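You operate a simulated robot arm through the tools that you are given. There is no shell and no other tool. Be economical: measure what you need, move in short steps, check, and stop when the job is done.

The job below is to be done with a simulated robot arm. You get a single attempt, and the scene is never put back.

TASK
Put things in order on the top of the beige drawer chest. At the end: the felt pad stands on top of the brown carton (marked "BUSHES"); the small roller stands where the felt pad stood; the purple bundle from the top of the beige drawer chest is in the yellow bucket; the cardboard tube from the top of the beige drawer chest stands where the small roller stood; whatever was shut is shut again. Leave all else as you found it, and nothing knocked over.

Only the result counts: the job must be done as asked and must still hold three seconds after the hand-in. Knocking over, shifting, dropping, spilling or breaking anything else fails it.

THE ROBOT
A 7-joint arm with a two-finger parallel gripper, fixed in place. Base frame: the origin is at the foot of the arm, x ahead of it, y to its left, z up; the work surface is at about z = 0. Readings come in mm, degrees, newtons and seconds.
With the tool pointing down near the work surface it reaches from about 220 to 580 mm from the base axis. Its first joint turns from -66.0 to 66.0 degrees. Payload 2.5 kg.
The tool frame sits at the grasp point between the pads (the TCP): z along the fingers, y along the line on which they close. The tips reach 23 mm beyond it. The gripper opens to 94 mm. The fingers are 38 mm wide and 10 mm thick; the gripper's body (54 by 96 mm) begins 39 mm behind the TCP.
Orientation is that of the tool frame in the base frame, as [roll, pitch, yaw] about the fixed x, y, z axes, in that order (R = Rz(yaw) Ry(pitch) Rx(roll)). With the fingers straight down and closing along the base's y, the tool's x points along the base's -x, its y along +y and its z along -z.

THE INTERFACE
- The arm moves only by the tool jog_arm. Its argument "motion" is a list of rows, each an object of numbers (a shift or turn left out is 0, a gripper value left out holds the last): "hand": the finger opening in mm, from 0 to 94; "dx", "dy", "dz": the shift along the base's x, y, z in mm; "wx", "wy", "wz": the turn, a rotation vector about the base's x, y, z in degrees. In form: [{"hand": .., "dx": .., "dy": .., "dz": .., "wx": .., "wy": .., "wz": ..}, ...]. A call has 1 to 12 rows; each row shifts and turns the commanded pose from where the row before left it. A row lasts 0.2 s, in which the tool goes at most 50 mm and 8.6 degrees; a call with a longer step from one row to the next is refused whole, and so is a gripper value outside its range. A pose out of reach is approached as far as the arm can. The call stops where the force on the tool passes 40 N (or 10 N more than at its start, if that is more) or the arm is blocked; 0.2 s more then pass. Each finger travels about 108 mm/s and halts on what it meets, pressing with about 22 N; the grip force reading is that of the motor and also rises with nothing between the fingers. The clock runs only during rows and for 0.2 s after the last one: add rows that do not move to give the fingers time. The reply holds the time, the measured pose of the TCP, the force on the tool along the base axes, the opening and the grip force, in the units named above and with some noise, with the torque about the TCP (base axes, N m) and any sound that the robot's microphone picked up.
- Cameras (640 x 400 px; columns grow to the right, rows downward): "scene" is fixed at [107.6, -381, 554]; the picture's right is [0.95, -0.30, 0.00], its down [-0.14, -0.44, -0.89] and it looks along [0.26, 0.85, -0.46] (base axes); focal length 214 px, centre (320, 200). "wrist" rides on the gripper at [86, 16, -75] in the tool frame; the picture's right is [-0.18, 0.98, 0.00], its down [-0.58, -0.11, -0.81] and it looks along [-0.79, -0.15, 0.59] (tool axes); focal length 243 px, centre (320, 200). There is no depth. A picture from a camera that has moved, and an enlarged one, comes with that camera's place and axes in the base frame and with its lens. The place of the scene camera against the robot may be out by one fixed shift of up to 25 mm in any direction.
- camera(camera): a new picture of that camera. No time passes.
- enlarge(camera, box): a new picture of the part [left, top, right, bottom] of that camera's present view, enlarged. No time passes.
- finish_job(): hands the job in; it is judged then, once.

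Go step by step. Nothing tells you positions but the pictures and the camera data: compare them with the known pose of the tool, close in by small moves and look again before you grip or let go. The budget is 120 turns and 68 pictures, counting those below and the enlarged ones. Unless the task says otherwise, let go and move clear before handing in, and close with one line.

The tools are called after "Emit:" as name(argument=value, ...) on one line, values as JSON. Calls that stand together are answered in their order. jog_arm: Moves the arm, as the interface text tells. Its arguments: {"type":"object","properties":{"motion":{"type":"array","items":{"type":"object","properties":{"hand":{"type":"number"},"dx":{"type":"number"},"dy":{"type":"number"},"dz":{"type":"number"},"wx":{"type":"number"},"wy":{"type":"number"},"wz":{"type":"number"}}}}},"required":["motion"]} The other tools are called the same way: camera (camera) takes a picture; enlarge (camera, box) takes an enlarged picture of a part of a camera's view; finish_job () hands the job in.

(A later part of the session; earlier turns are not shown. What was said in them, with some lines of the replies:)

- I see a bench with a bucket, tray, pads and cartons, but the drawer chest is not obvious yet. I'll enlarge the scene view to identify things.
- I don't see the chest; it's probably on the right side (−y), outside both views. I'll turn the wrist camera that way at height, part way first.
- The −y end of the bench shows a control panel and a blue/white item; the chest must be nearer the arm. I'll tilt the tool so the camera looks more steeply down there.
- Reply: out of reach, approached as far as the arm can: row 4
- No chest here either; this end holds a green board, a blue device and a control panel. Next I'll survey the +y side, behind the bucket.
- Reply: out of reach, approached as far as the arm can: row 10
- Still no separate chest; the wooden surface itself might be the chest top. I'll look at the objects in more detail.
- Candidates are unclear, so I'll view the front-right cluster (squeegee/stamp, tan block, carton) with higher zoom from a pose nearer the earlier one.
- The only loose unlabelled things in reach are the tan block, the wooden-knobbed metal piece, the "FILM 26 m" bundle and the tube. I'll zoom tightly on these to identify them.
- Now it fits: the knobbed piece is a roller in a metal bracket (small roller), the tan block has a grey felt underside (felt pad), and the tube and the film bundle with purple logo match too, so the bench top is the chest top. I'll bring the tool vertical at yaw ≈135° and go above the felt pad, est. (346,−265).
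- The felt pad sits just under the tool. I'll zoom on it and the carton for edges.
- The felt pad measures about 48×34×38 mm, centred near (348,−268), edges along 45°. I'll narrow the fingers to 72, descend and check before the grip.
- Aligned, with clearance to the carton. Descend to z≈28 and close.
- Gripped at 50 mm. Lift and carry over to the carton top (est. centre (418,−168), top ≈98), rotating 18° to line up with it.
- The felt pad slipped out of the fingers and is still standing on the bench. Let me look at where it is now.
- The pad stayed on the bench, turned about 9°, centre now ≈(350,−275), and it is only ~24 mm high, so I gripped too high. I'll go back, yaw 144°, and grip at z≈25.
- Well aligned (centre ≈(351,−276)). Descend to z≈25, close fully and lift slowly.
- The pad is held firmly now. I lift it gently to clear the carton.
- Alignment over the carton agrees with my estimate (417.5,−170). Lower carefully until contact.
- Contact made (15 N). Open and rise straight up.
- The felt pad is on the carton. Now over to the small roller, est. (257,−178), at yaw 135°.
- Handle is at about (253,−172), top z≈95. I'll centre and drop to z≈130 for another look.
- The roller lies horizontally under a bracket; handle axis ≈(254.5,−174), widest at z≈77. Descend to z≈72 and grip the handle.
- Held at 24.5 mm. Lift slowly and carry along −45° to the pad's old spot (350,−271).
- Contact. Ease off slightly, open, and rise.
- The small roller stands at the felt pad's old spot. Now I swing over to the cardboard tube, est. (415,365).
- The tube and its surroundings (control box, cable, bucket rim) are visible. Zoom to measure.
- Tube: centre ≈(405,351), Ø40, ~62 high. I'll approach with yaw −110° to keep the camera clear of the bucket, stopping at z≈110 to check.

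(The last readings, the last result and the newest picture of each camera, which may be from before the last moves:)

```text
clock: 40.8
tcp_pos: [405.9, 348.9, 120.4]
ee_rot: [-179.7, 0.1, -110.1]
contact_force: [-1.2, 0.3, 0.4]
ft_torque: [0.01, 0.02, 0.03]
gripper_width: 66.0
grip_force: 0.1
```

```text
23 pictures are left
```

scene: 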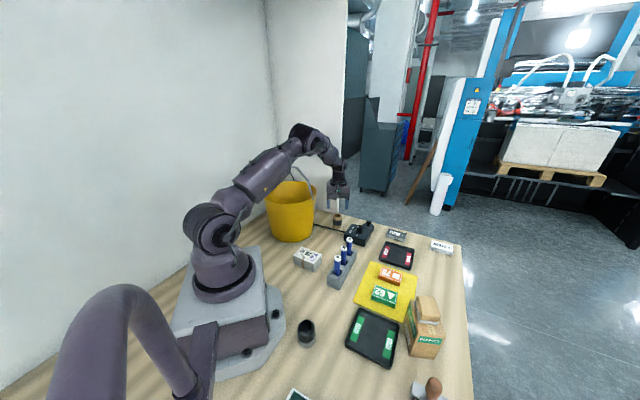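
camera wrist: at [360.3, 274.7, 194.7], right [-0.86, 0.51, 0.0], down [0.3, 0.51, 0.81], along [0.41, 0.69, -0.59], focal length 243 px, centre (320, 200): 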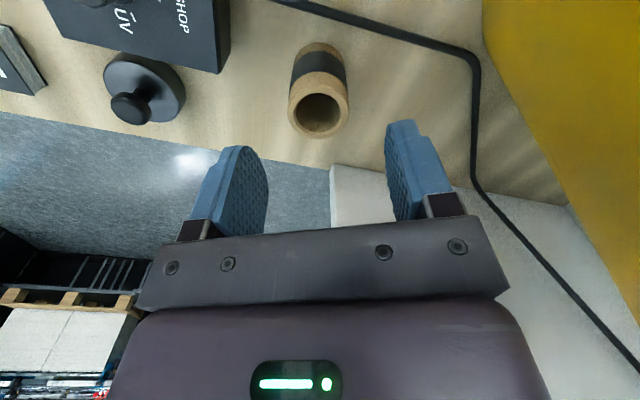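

Alignment is good and the arm clears the bucket handle. Descend to z≈46 and grip.

Emit:
jog_arm(motion=[{"dx": -1, "dz": -30}, {"dz": -30}, {"dz": -14}, {}, {"hand": 25}, {"hand": 25}, {"hand": 25}, {"hand": 25}, {"dz": 5}, {"dz": 10}, {}])

Emit:
enlarge(camera="wrist", box=[180, 40, 460, 215])

```text
clock: 43.2
tcp_pos: [405.3, 350.7, 60.8]
ee_rot: [-179.9, 0.1, -110.0]
contact_force: [0.8, 0.1, -0.5]
ft_torque: [0.0, -0.04, -0.01]
gripper_width: 36.6
grip_force: 21.7
```

```text
2.29 times, centred on (320, 128) of wrist
camera zoom: at [358.3, 274.6, 136.4], right [-0.86, 0.51, 0.0], down [0.3, 0.51, 0.81], along [0.41, 0.69, -0.59], focal length 555 px, centre (320, 366)
```

zoom: 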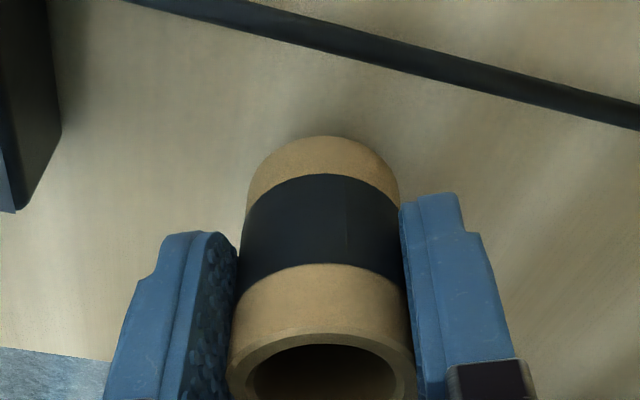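

The tube is held upright (base 46 mm below TCP). Lift to z≈220.

Emit:
jog_arm(motion=[{"dz": 15}, {"dz": 30}, {"dz": 35}, {"dz": 35}, {"dz": 30}, {"dz": 15}, {}])

Emit:
jog_arm(motion=[{"dx": -6, "dy": -22, "wz": -3}, {"dx": -12, "dy": -44, "wz": -3}, {"dx": -13, "dy": -45, "wz": -3}, {"dx": -13, "dy": -45, "wz": -3}, {"dx": -13, "dy": -45, "wz": -3}, {"dx": -13, "dy": -45, "wz": -3}, {"dx": -13, "dy": -45, "wz": -3}, {"dx": -13, "dy": -45, "wz": -3}, {"dx": -13, "dy": -45, "wz": -3}, {"dx": -13, "dy": -45, "wz": -3}, {"dx": -13, "dy": -45, "wz": -3}, {"dx": -6, "dy": -22, "wz": -2}])

Emit:
camera(camera="wrist")

```text
clock: 44.8
tcp_pos: [402.6, 349.6, 222.1]
ee_rot: [-179.9, 0.1, -110.0]
contact_force: [0.4, 0.7, -0.3]
ft_torque: [0.02, -0.01, 0.01]
gripper_width: 36.6
grip_force: 21.8
```

```text
clock: 47.4
tcp_pos: [261.9, -142.5, 221.1]
ee_rot: [-179.9, 0.1, -145.0]
contact_force: [-0.6, 0.1, -0.4]
ft_torque: [-0.01, 0.02, 0.01]
gripper_width: 36.6
grip_force: 21.9
```

```text
21 pictures are left
camera wrist: at [181.0, -178.5, 295.9], right [-0.41, 0.91, 0.0], down [0.54, 0.25, 0.81], along [0.74, 0.33, -0.59], focal length 243 px, centre (320, 200)
```

wrist: 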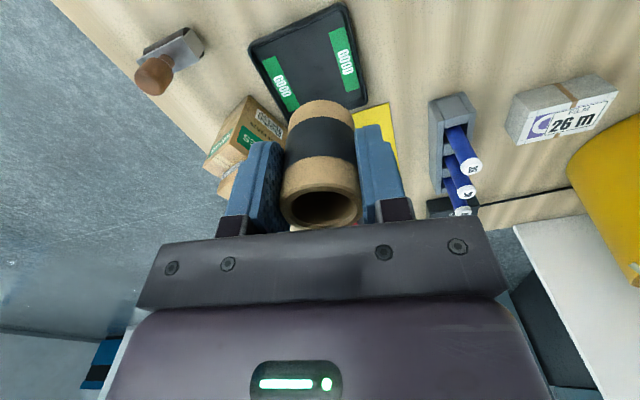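

The tray rim is ~21 mm from the roller's old axis, so I'll set the tube 6 mm further out: target (251,−179), yaw −135°. Lower to just above the surface.

Emit:
jog_arm(motion=[{"dx": -6, "dy": -18, "wz": 5}, {"dx": -5, "dy": -18, "wz": 5}, {"dz": -30}, {"dz": -40}, {"dz": -40}, {"dz": -35}, {"dz": -20}, {}])

Emit:
camera(camera="wrist")

Emit:
enlarge(camera="scene", box=[310, 300, 450, 400])

```text
clock: 49.2
tcp_pos: [252.8, -179.9, 55.8]
ee_rot: [-179.8, 0.1, -135.0]
contact_force: [0.3, -0.6, 0.2]
ft_torque: [0.02, 0.02, 0.02]
gripper_width: 36.7
grip_force: 21.8
```

```text
20 pictures are left
camera wrist: at [178.8, -228.7, 130.4], right [-0.56, 0.83, 0.0], down [0.49, 0.34, 0.81], along [0.67, 0.45, -0.59], focal length 243 px, centre (320, 200)
```

wrist: 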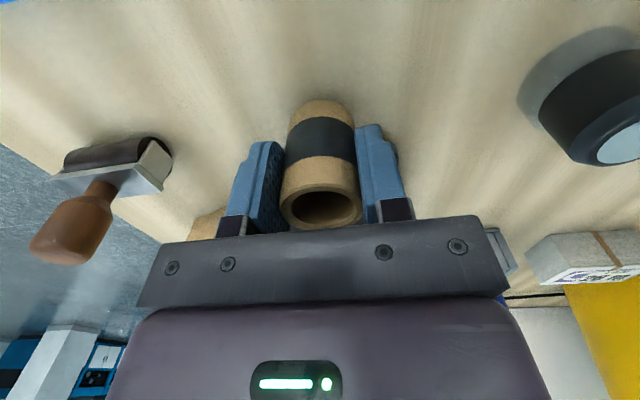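

```text
4.00 times, centred on (380, 350) of scene
camera zoom: at [107.6, -381.0, 554.0], right [0.95, -0.3, 0.0], down [-0.14, -0.44, -0.89], along [0.26, 0.85, -0.46], focal length 858 px, centre (80, -400)
```

zoom: 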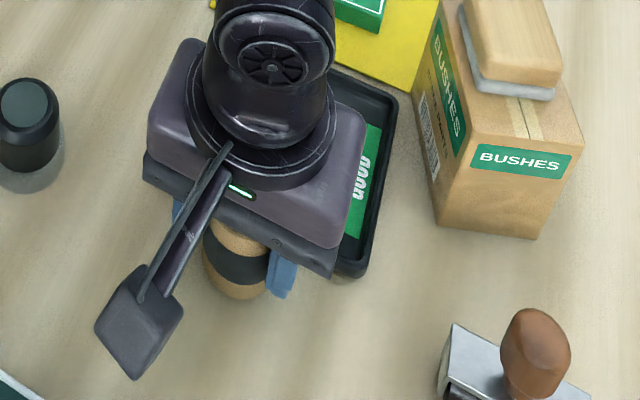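

Emit:
jog_arm(motion=[{"dz": -5}, {"dz": -3}, {"dz": -2}, {}])

```text
clock: 50.2
tcp_pos: [252.4, -179.2, 47.9]
ee_rot: [-179.9, 0.1, -135.1]
contact_force: [-2.9, 2.4, 11.9]
ft_torque: [0.26, 0.13, 0.07]
gripper_width: 36.4
grip_force: 22.3
```

Emit:
enlarge(camera="wrist", box=[220, 60, 420, 220])

Emit:
enlarge(camera="scene", box=[340, 340, 400, 390])

```text
2.50 times, centred on (320, 140) of wrist
camera zoom: at [178.6, -228.8, 121.2], right [-0.57, 0.82, 0.0], down [0.49, 0.34, 0.81], along [0.67, 0.46, -0.59], focal length 606 px, centre (320, 350)
```

zoom: 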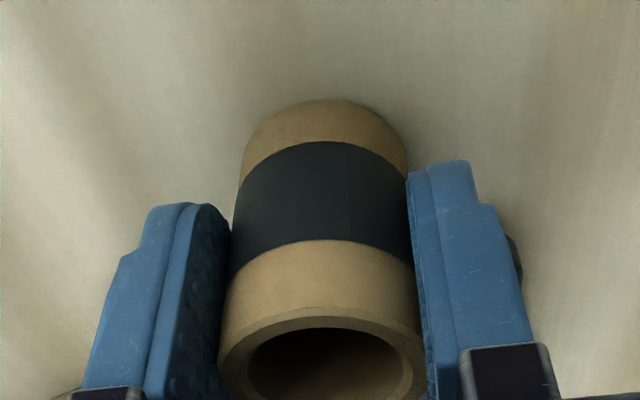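

```text
8.00 times, centred on (370, 365) of scene
camera zoom: at [107.6, -381.0, 554.1], right [0.95, -0.3, 0.0], down [-0.14, -0.44, -0.89], along [0.26, 0.85, -0.46], focal length 1716 px, centre (-80, -1120)
```

zoom: 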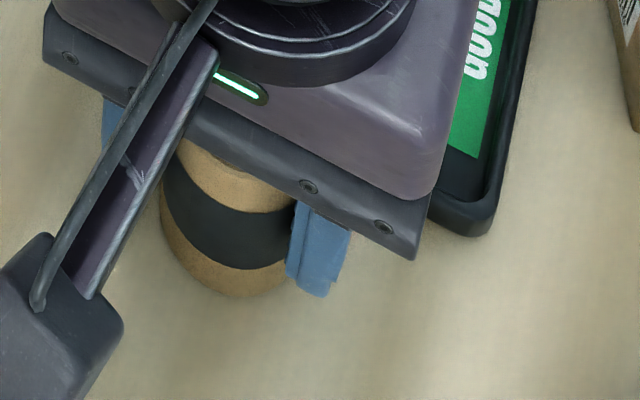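

Tube rests on the surface, clear of the tray. Ease off, open, rise.

Emit:
jog_arm(motion=[{"dz": 1}, {}, {"hand": 42}, {"hand": 50}, {"hand": 54}, {}, {"dz": 15}, {"dz": 40}, {"dz": 50}, {"dz": 50}, {}])

Emit:
enlarge(camera="scene", box=[310, 270, 470, 400])

Emit:
camera(camera="wrist")

```text
clock: 52.6
tcp_pos: [251.2, -179.1, 202.9]
ee_rot: [-180.0, 0.1, -135.0]
contact_force: [0.4, -0.5, 0.8]
ft_torque: [-0.01, 0.03, -0.02]
gripper_width: 54.1
grip_force: 0.1
```

```text
3.08 times, centred on (390, 335) of scene
camera zoom: at [107.6, -381.0, 554.0], right [0.95, -0.3, 0.0], down [-0.14, -0.44, -0.89], along [0.26, 0.85, -0.46], focal length 660 px, centre (105, -215)
```

zoom: 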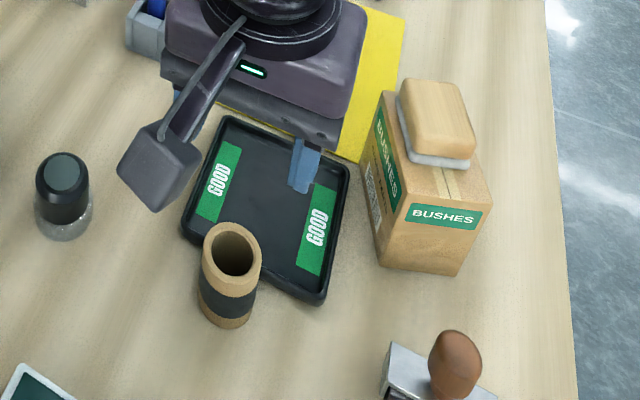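

```text
15 pictures are left
camera wrist: at [178.2, -228.3, 277.8], right [-0.56, 0.83, 0.0], down [0.49, 0.33, 0.81], along [0.67, 0.46, -0.59], focal length 243 px, centre (320, 200)
```

wrist: 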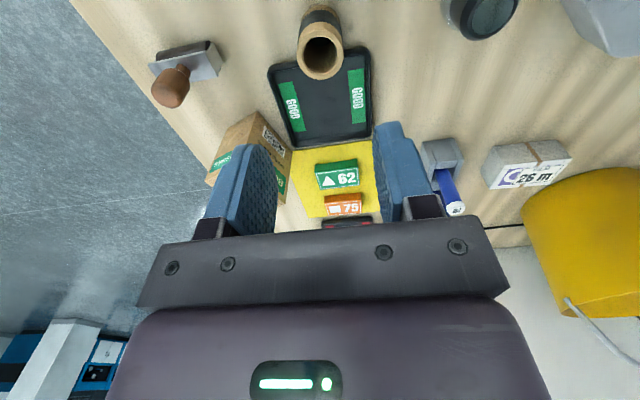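

All three so far are in place. Next the film bundle, est. (225,172): move there at height for a close look.

Emit:
jog_arm(motion=[{"hand": 90, "dx": 8, "dy": 42, "dz": 10}, {"dx": 8, "dy": 45, "dz": 10}, {"dx": 4, "dy": 45, "dz": 10}, {"dy": 45}, {"dx": -8, "dy": 45}, {"dx": -10, "dy": 45}, {"dx": -10, "dy": 45, "wz": -3}, {"dx": -14, "dy": 40, "wz": -3}, {}])

Emit:
camera(camera="wrist")

```text
clock: 54.6
tcp_pos: [231.1, 173.2, 233.1]
ee_rot: [-179.8, 0.1, -141.1]
contact_force: [-1.3, 0.7, 0.0]
ft_torque: [-0.01, -0.01, -0.03]
gripper_width: 90.0
grip_force: 0.0
```

```text
14 pictures are left
camera wrist: at [152.4, 130.8, 307.8], right [-0.48, 0.88, 0.0], down [0.52, 0.28, 0.81], along [0.71, 0.38, -0.59], focal length 243 px, centre (320, 200)
```

wrist: 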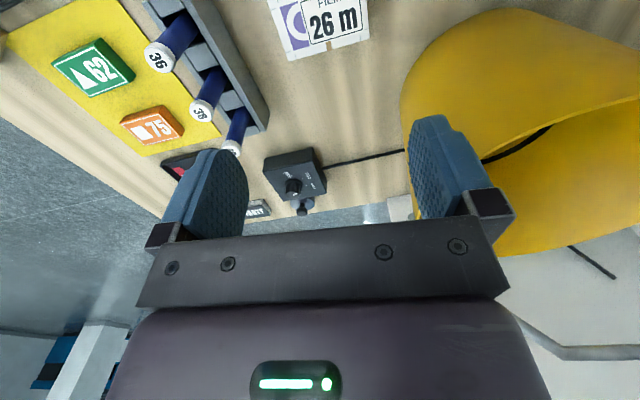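

The bundle measures ~79×54 mm, centre ≈(225,170), long side along ~132°. I'll turn the gripper to yaw ≈132° so it closes over the 54 mm side, then look from z≈170.

Emit:
jog_arm(motion=[{"wz": -8}, {"wz": -8}, {"wz": -8}, {"wz": -8}, {"wz": -8}, {"wz": -8}, {"wz": -8}, {"wz": -8}, {"wz": -8}, {"wz": -8}, {"wz": -6.9, "dx": -6, "dy": -3}, {"dz": -20}])

Emit:
camera(camera="wrist")

```text
clock: 57.2
tcp_pos: [224.4, 169.0, 212.5]
ee_rot: [-180.0, 0.0, 132.0]
contact_force: [-1.1, 0.8, 0.3]
ft_torque: [-0.01, 0.04, -0.02]
gripper_width: 89.9
grip_force: 0.2
```

```text
13 pictures are left
camera wrist: at [177.5, 245.5, 287.0], right [0.85, 0.52, 0.0], down [0.31, -0.5, 0.81], along [0.42, -0.69, -0.59], focal length 243 px, centre (320, 200)
```

wrist: 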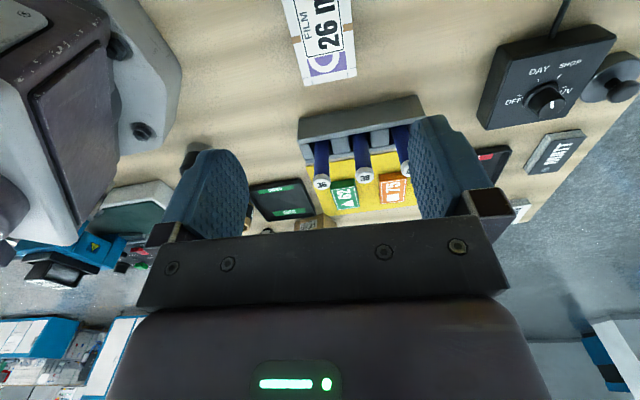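

Bundle centre refined to ≈(224,171), height ~40. Small yaw correction, then descend to z≈30 and close.

Emit:
jog_arm(motion=[{"wz": 2.5, "dy": 2, "dz": -40}, {"dz": -40}, {"dz": -40}, {"dz": -30}, {"dz": -22}, {"dz": -10}, {}])

Emit:
camera(camera="wrist")

```text
clock: 58.8
tcp_pos: [223.9, 172.1, 30.2]
ee_rot: [-180.0, 0.1, 134.7]
contact_force: [0.4, -0.8, 0.1]
ft_torque: [0.0, 0.01, 0.03]
gripper_width: 90.1
grip_force: 0.0
```

```text
12 pictures are left
camera wrist: at [174.3, 246.1, 104.9], right [0.83, 0.56, 0.0], down [0.33, -0.49, 0.81], along [0.45, -0.67, -0.59], focal length 243 px, centre (320, 200)
```

wrist: 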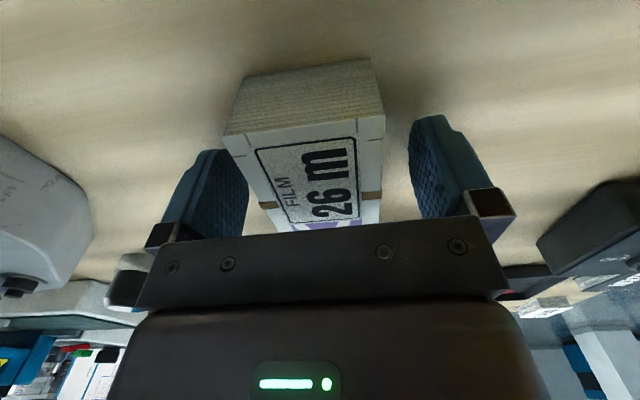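

Emit:
jog_arm(motion=[{"hand": 30}, {"hand": 30}, {"hand": 30}, {"hand": 30}, {"dz": 5}, {"dz": 10}, {"dz": 15}, {}])

Emit:
camera(camera="wrist")

```text
clock: 60.6
tcp_pos: [224.1, 171.6, 59.9]
ee_rot: [-179.9, 0.1, 134.5]
contact_force: [-0.3, 0.3, -2.3]
ft_torque: [0.02, 0.01, -0.03]
gripper_width: 54.8
grip_force: 21.8
```

```text
11 pictures are left
camera wrist: at [174.0, 245.3, 135.4], right [0.83, 0.56, 0.0], down [0.33, -0.49, 0.81], along [0.45, -0.67, -0.59], focal length 243 px, centre (320, 200)
```

wrist: 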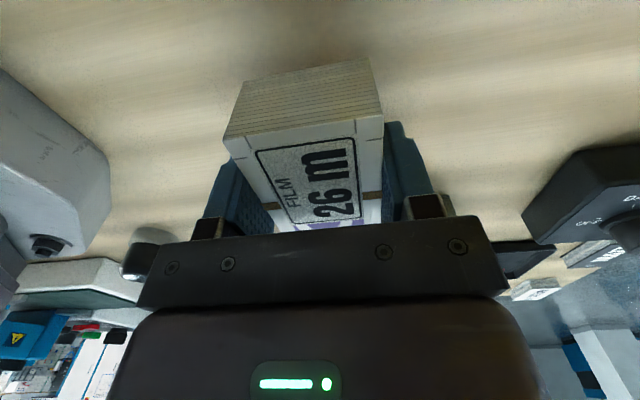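

Held. Lift to z≈340, then turn the camera back outward so I can see the bucket and its handle.

Emit:
jog_arm(motion=[{"dz": 30}, {"dz": 40}, {"dz": 45}, {"dz": 45}, {"dz": 45}, {"dz": 45}, {"dz": 30}, {}])

Emit:
jog_arm(motion=[{"wz": 8}, {"wz": 8}, {"wz": 8}, {"wz": 8}, {"wz": 8}, {"wz": 8}, {"wz": 8}, {"wz": 8}, {"wz": 8}, {"wz": 8}, {"wz": 8, "dy": 20}, {"wz": 7.5, "dy": 20}])

Emit:
camera(camera="wrist")

```text
clock: 62.4
tcp_pos: [223.5, 171.3, 341.3]
ee_rot: [-179.9, 0.0, 134.6]
contact_force: [1.2, 0.3, -0.9]
ft_torque: [-0.03, -0.03, -0.01]
gripper_width: 54.6
grip_force: 22.3
```

```text
clock: 65.0
tcp_pos: [223.7, 211.9, 340.8]
ee_rot: [-179.7, 0.1, -129.7]
contact_force: [-1.1, 0.0, -1.6]
ft_torque: [0.0, -0.04, 0.02]
gripper_width: 54.5
grip_force: 22.5
```

```text
10 pictures are left
camera wrist: at [155.3, 156.4, 414.6], right [-0.64, 0.77, 0.0], down [0.45, 0.38, 0.81], along [0.62, 0.51, -0.59], focal length 243 px, centre (320, 200)
```

wrist: 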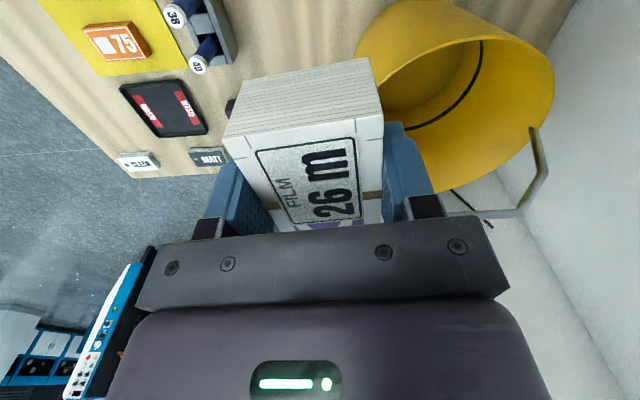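

The bucket handle leans away, opening clear; centre ≈(207,380), rim ≈200. Move over it and look before lowering.

Emit:
jog_arm(motion=[{"dx": -2, "dy": 20}, {"dx": -4, "dy": 40}, {"dx": -4, "dy": 40}, {"dx": -4, "dy": 40}, {"dx": -3, "dy": 28}, {}, {"dz": -25}, {"dz": -35}, {}])

Emit:
camera(camera="wrist")

Emit:
enlarge(camera="scene", box=[220, 120, 380, 250])

```text
clock: 66.6
tcp_pos: [208.4, 380.7, 327.6]
ee_rot: [-179.9, 1.3, -129.9]
contact_force: [-1.2, -1.1, 4.8]
ft_torque: [-0.03, -0.02, 0.02]
gripper_width: 54.6
grip_force: 22.3
stopped in row 8: the force on the tool passed its limit at 72 N (the readings are from after the stop); the commanded pose is now the measured one
```

```text
9 pictures are left
camera wrist: at [137.5, 324.7, 400.2], right [-0.64, 0.77, 0.0], down [0.44, 0.36, 0.82], along [0.63, 0.52, -0.57], focal length 243 px, centre (320, 200)
```

wrist: 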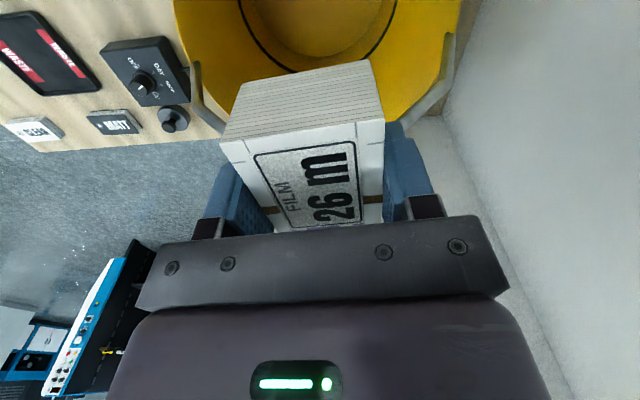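

```text
3.08 times, centred on (300, 185) of scene
camera zoom: at [107.6, -381.0, 554.0], right [0.95, -0.3, 0.0], down [-0.14, -0.44, -0.89], along [0.26, 0.85, -0.46], focal length 660 px, centre (382, 246)
```

zoom: 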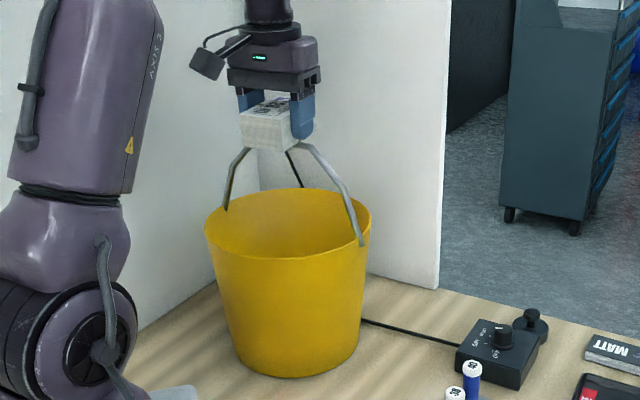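

The bundle touched the bucket's upright handle crossbar (z≈297) and stopped; nothing appears moved. I'll go up, shift ~46 mm toward the robot to the near half of the opening, align with the handle, and look again.

Emit:
jog_arm(motion=[{"dz": 15, "wx": -0.93, "wy": 0.91}, {"dz": 10, "wz": -4}, {"dx": -16, "dy": -17}, {"dx": -15.4, "dy": -16.7}, {}])

Emit:
camera(camera="wrist")

Emit:
enlarge(camera="scene", box=[240, 130, 350, 250])

```text
clock: 67.8
tcp_pos: [174.8, 347.7, 353.6]
ee_rot: [-180.0, -0.2, -133.9]
contact_force: [0.0, -0.2, -2.4]
ft_torque: [0.02, -0.01, 0.03]
gripper_width: 54.8
grip_force: 22.0
```

```text
7 pictures are left
camera wrist: at [103.4, 297.5, 426.6], right [-0.58, 0.81, 0.0], down [0.48, 0.35, 0.8], along [0.66, 0.47, -0.59], focal length 243 px, centre (320, 200)
```

wrist: 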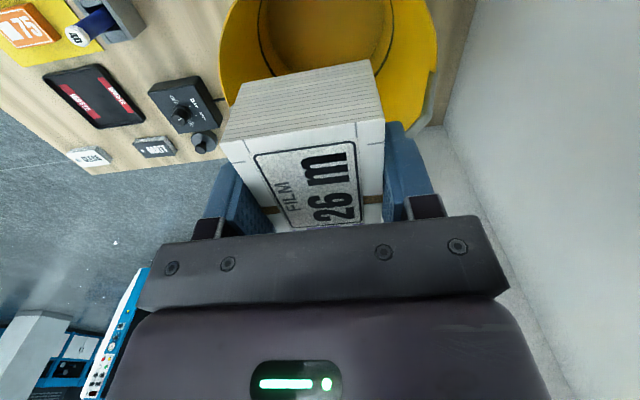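

```text
3.33 times, centred on (295, 190) of scene
camera zoom: at [107.6, -381.0, 554.0], right [0.95, -0.3, 0.0], down [-0.14, -0.44, -0.89], along [0.26, 0.85, -0.46], focal length 715 px, centre (403, 233)
```

zoom: 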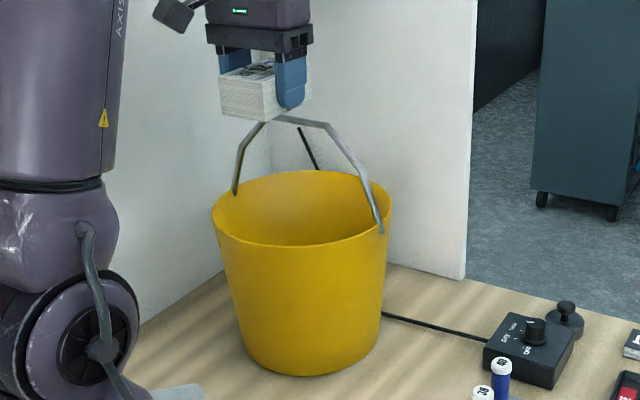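

The bucket is unmoved, and the bundle now lies within the near half of the opening. Descend carefully with small steps past the handle.

Emit:
jog_arm(motion=[{"dz": -20}, {"dz": -15}, {"dz": -15}, {"dz": -15}, {"dz": -15}, {"dz": -15}, {}])

Emit:
enlarge(camera="scene", box=[240, 130, 350, 250])

```text
clock: 69.4
tcp_pos: [175.5, 347.2, 256.3]
ee_rot: [-179.9, -0.3, -134.1]
contact_force: [-0.3, -0.4, -1.2]
ft_torque: [0.0, 0.01, 0.02]
gripper_width: 54.4
grip_force: 22.2
```

```text
3.33 times, centred on (295, 190) of scene
camera zoom: at [107.6, -381.0, 554.0], right [0.95, -0.3, 0.0], down [-0.14, -0.44, -0.89], along [0.26, 0.85, -0.46], focal length 715 px, centre (403, 233)
```

zoom: 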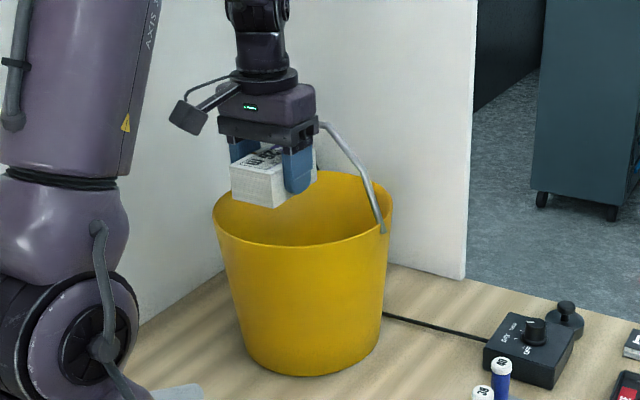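

Past the crossbar with clearance. Continue down in small steps.

Emit:
jog_arm(motion=[{"dz": -12}, {"dz": -12}, {"dz": -12}, {"dz": -12}, {"dz": -10}, {"dz": -8}, {}])

Emit:
enlarge(camera="scene", box=[240, 130, 350, 250])

```text
clock: 69.9
tcp_pos: [179.2, 351.2, 252.5]
ee_rot: [179.9, 1.1, -133.9]
contact_force: [-1.4, -3.3, 8.8]
ft_torque: [0.41, -0.38, -0.08]
gripper_width: 54.9
grip_force: 22.6
stopped in row 2: the force on the tool passed its limit at 53 N (the readings are from after the stop); the commanded pose is now the measured one
```

```text
3.33 times, centred on (295, 190) of scene
camera zoom: at [107.6, -381.1, 554.0], right [0.95, -0.3, 0.0], down [-0.14, -0.44, -0.89], along [0.26, 0.85, -0.46], focal length 715 px, centre (403, 233)
```

zoom: 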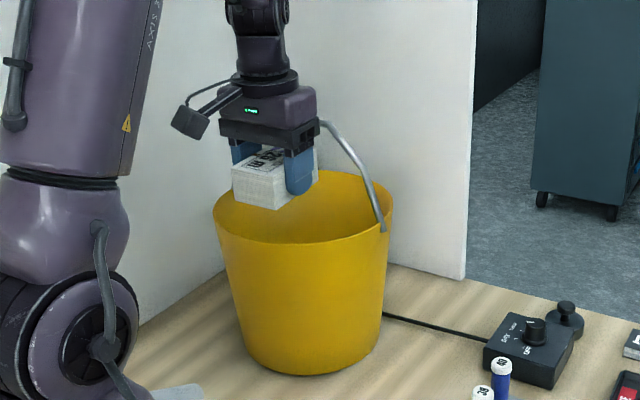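

Contact seems to be on the outer side at gripper-body height (crossbar). I'll back up a little, level the tool, and shift 5 mm further toward the robot, then look.

Emit:
jog_arm(motion=[{"dz": 8}, {"dx": -3.6, "dy": -3.9, "wx": -0.75, "wy": 0.75}, {"dx": -3.6, "dy": -3.8}, {}])

Emit:
camera(camera="wrist")

```text
clock: 70.9
tcp_pos: [170.3, 343.1, 260.8]
ee_rot: [179.9, -0.1, -133.9]
contact_force: [0.9, -0.2, -1.4]
ft_torque: [0.0, 0.01, -0.02]
gripper_width: 54.7
grip_force: 22.2
```

```text
3 pictures are left
camera wrist: at [98.1, 292.4, 335.0], right [-0.58, 0.81, 0.0], down [0.48, 0.34, 0.8], along [0.65, 0.47, -0.59], focal length 243 px, centre (320, 200)
```

wrist: 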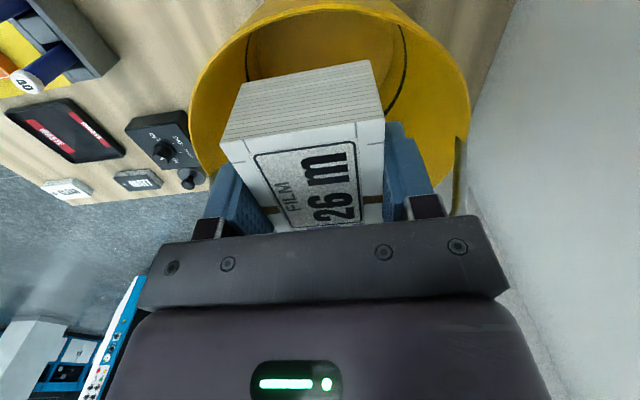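

Now the near rim is visible: bucket centre ≈(214,382), R≈104, rim z≈190, crossbar nearly over the centre. The bundle is already below the crossbar, so I'll slide it 18 mm inward under the bar (gripper body stays above it) and release there.

Emit:
jog_arm(motion=[{"dz": 2}, {"dx": 4, "dy": 4}, {"dx": 4, "dy": 4}, {"dx": 4.6, "dy": 5}, {}])

Emit:
camera(camera="wrist")

```text
clock: 72.1
tcp_pos: [184.3, 355.4, 261.5]
ee_rot: [179.9, 0.0, -133.9]
contact_force: [-1.0, 0.3, -0.6]
ft_torque: [-0.02, 0.0, 0.03]
gripper_width: 54.8
grip_force: 21.8
```

```text
2 pictures are left
camera wrist: at [111.0, 305.6, 336.9], right [-0.58, 0.81, 0.0], down [0.48, 0.34, 0.8], along [0.65, 0.47, -0.59], focal length 243 px, centre (320, 200)
```

wrist: 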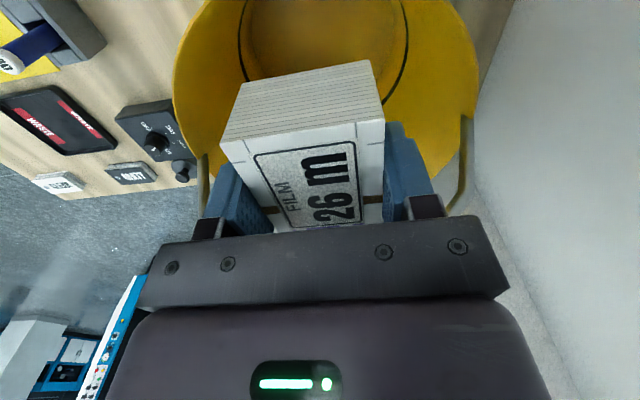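

No contact, and the bundle lies well inside the rim. Release.

Emit:
jog_arm(motion=[{"hand": 66}, {"hand": 74}, {}, {}, {}])

Emit:
camera(camera="wrist")

```text
clock: 73.3
tcp_pos: [183.8, 355.0, 263.1]
ee_rot: [179.9, 0.0, -133.9]
contact_force: [-0.4, -0.4, -0.6]
ft_torque: [0.03, 0.02, -0.02]
gripper_width: 74.2
grip_force: 0.0
```

```text
1 pictures are left
camera wrist: at [110.9, 305.6, 337.0], right [-0.58, 0.81, 0.0], down [0.48, 0.34, 0.8], along [0.65, 0.47, -0.59], focal length 243 px, centre (320, 200)
```

wrist: 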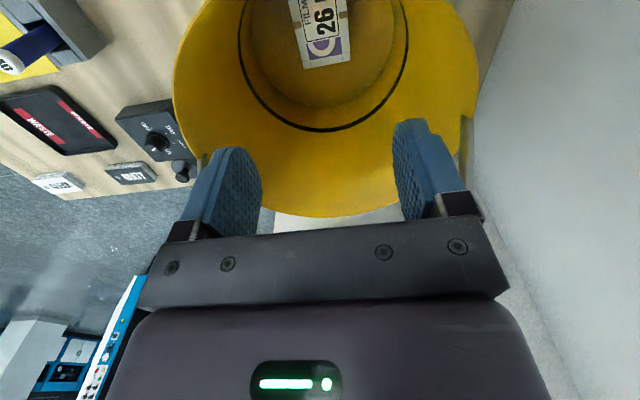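

The bundle lies flat in the bucket. Back off slightly from the handle, then rise and move clear.

Emit:
jog_arm(motion=[{"dx": -8, "dy": -8}, {"dx": -4, "dy": -4}, {"dz": 20}, {"dz": 40}, {"dz": 45}, {"dz": 45}, {"dx": 15, "dy": -40}, {"dx": 20, "dy": -40}, {"dx": 25, "dy": -40}, {}])

Emit:
camera(camera="scene")

```text
clock: 75.5
tcp_pos: [231.2, 222.6, 412.9]
ee_rot: [179.9, -0.1, -133.8]
contact_force: [-0.1, 0.3, -0.3]
ft_torque: [0.0, -0.03, -0.03]
gripper_width: 74.0
grip_force: 0.1
```

```text
0 pictures are left
```

scene: 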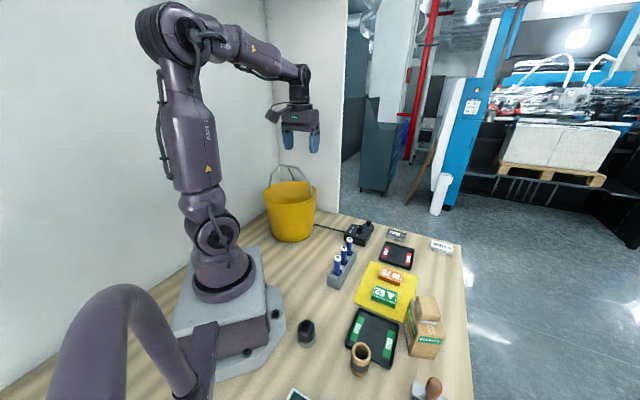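

Everything asked for is in place, nothing is knocked over, and the arm is clear. I'm handing in.

Emit:
finish_job()

```text
The job is handed in.
```

The felt pad is on the BUSHES carton, the small roller stands where the pad was, and the film bundle is in the yellow bucket. The cardboard tube stands about 6 mm off the roller's old spot, to clear the tray. I took the bench top to be the drawer chest and the "FILM 26 m" pack with the purple logo to be the purple bundle, and I found nothing that needed shutting. The pad slipped once before I regripped it, and the arm touched the bucket's handle twice without visibly moving the bucket.
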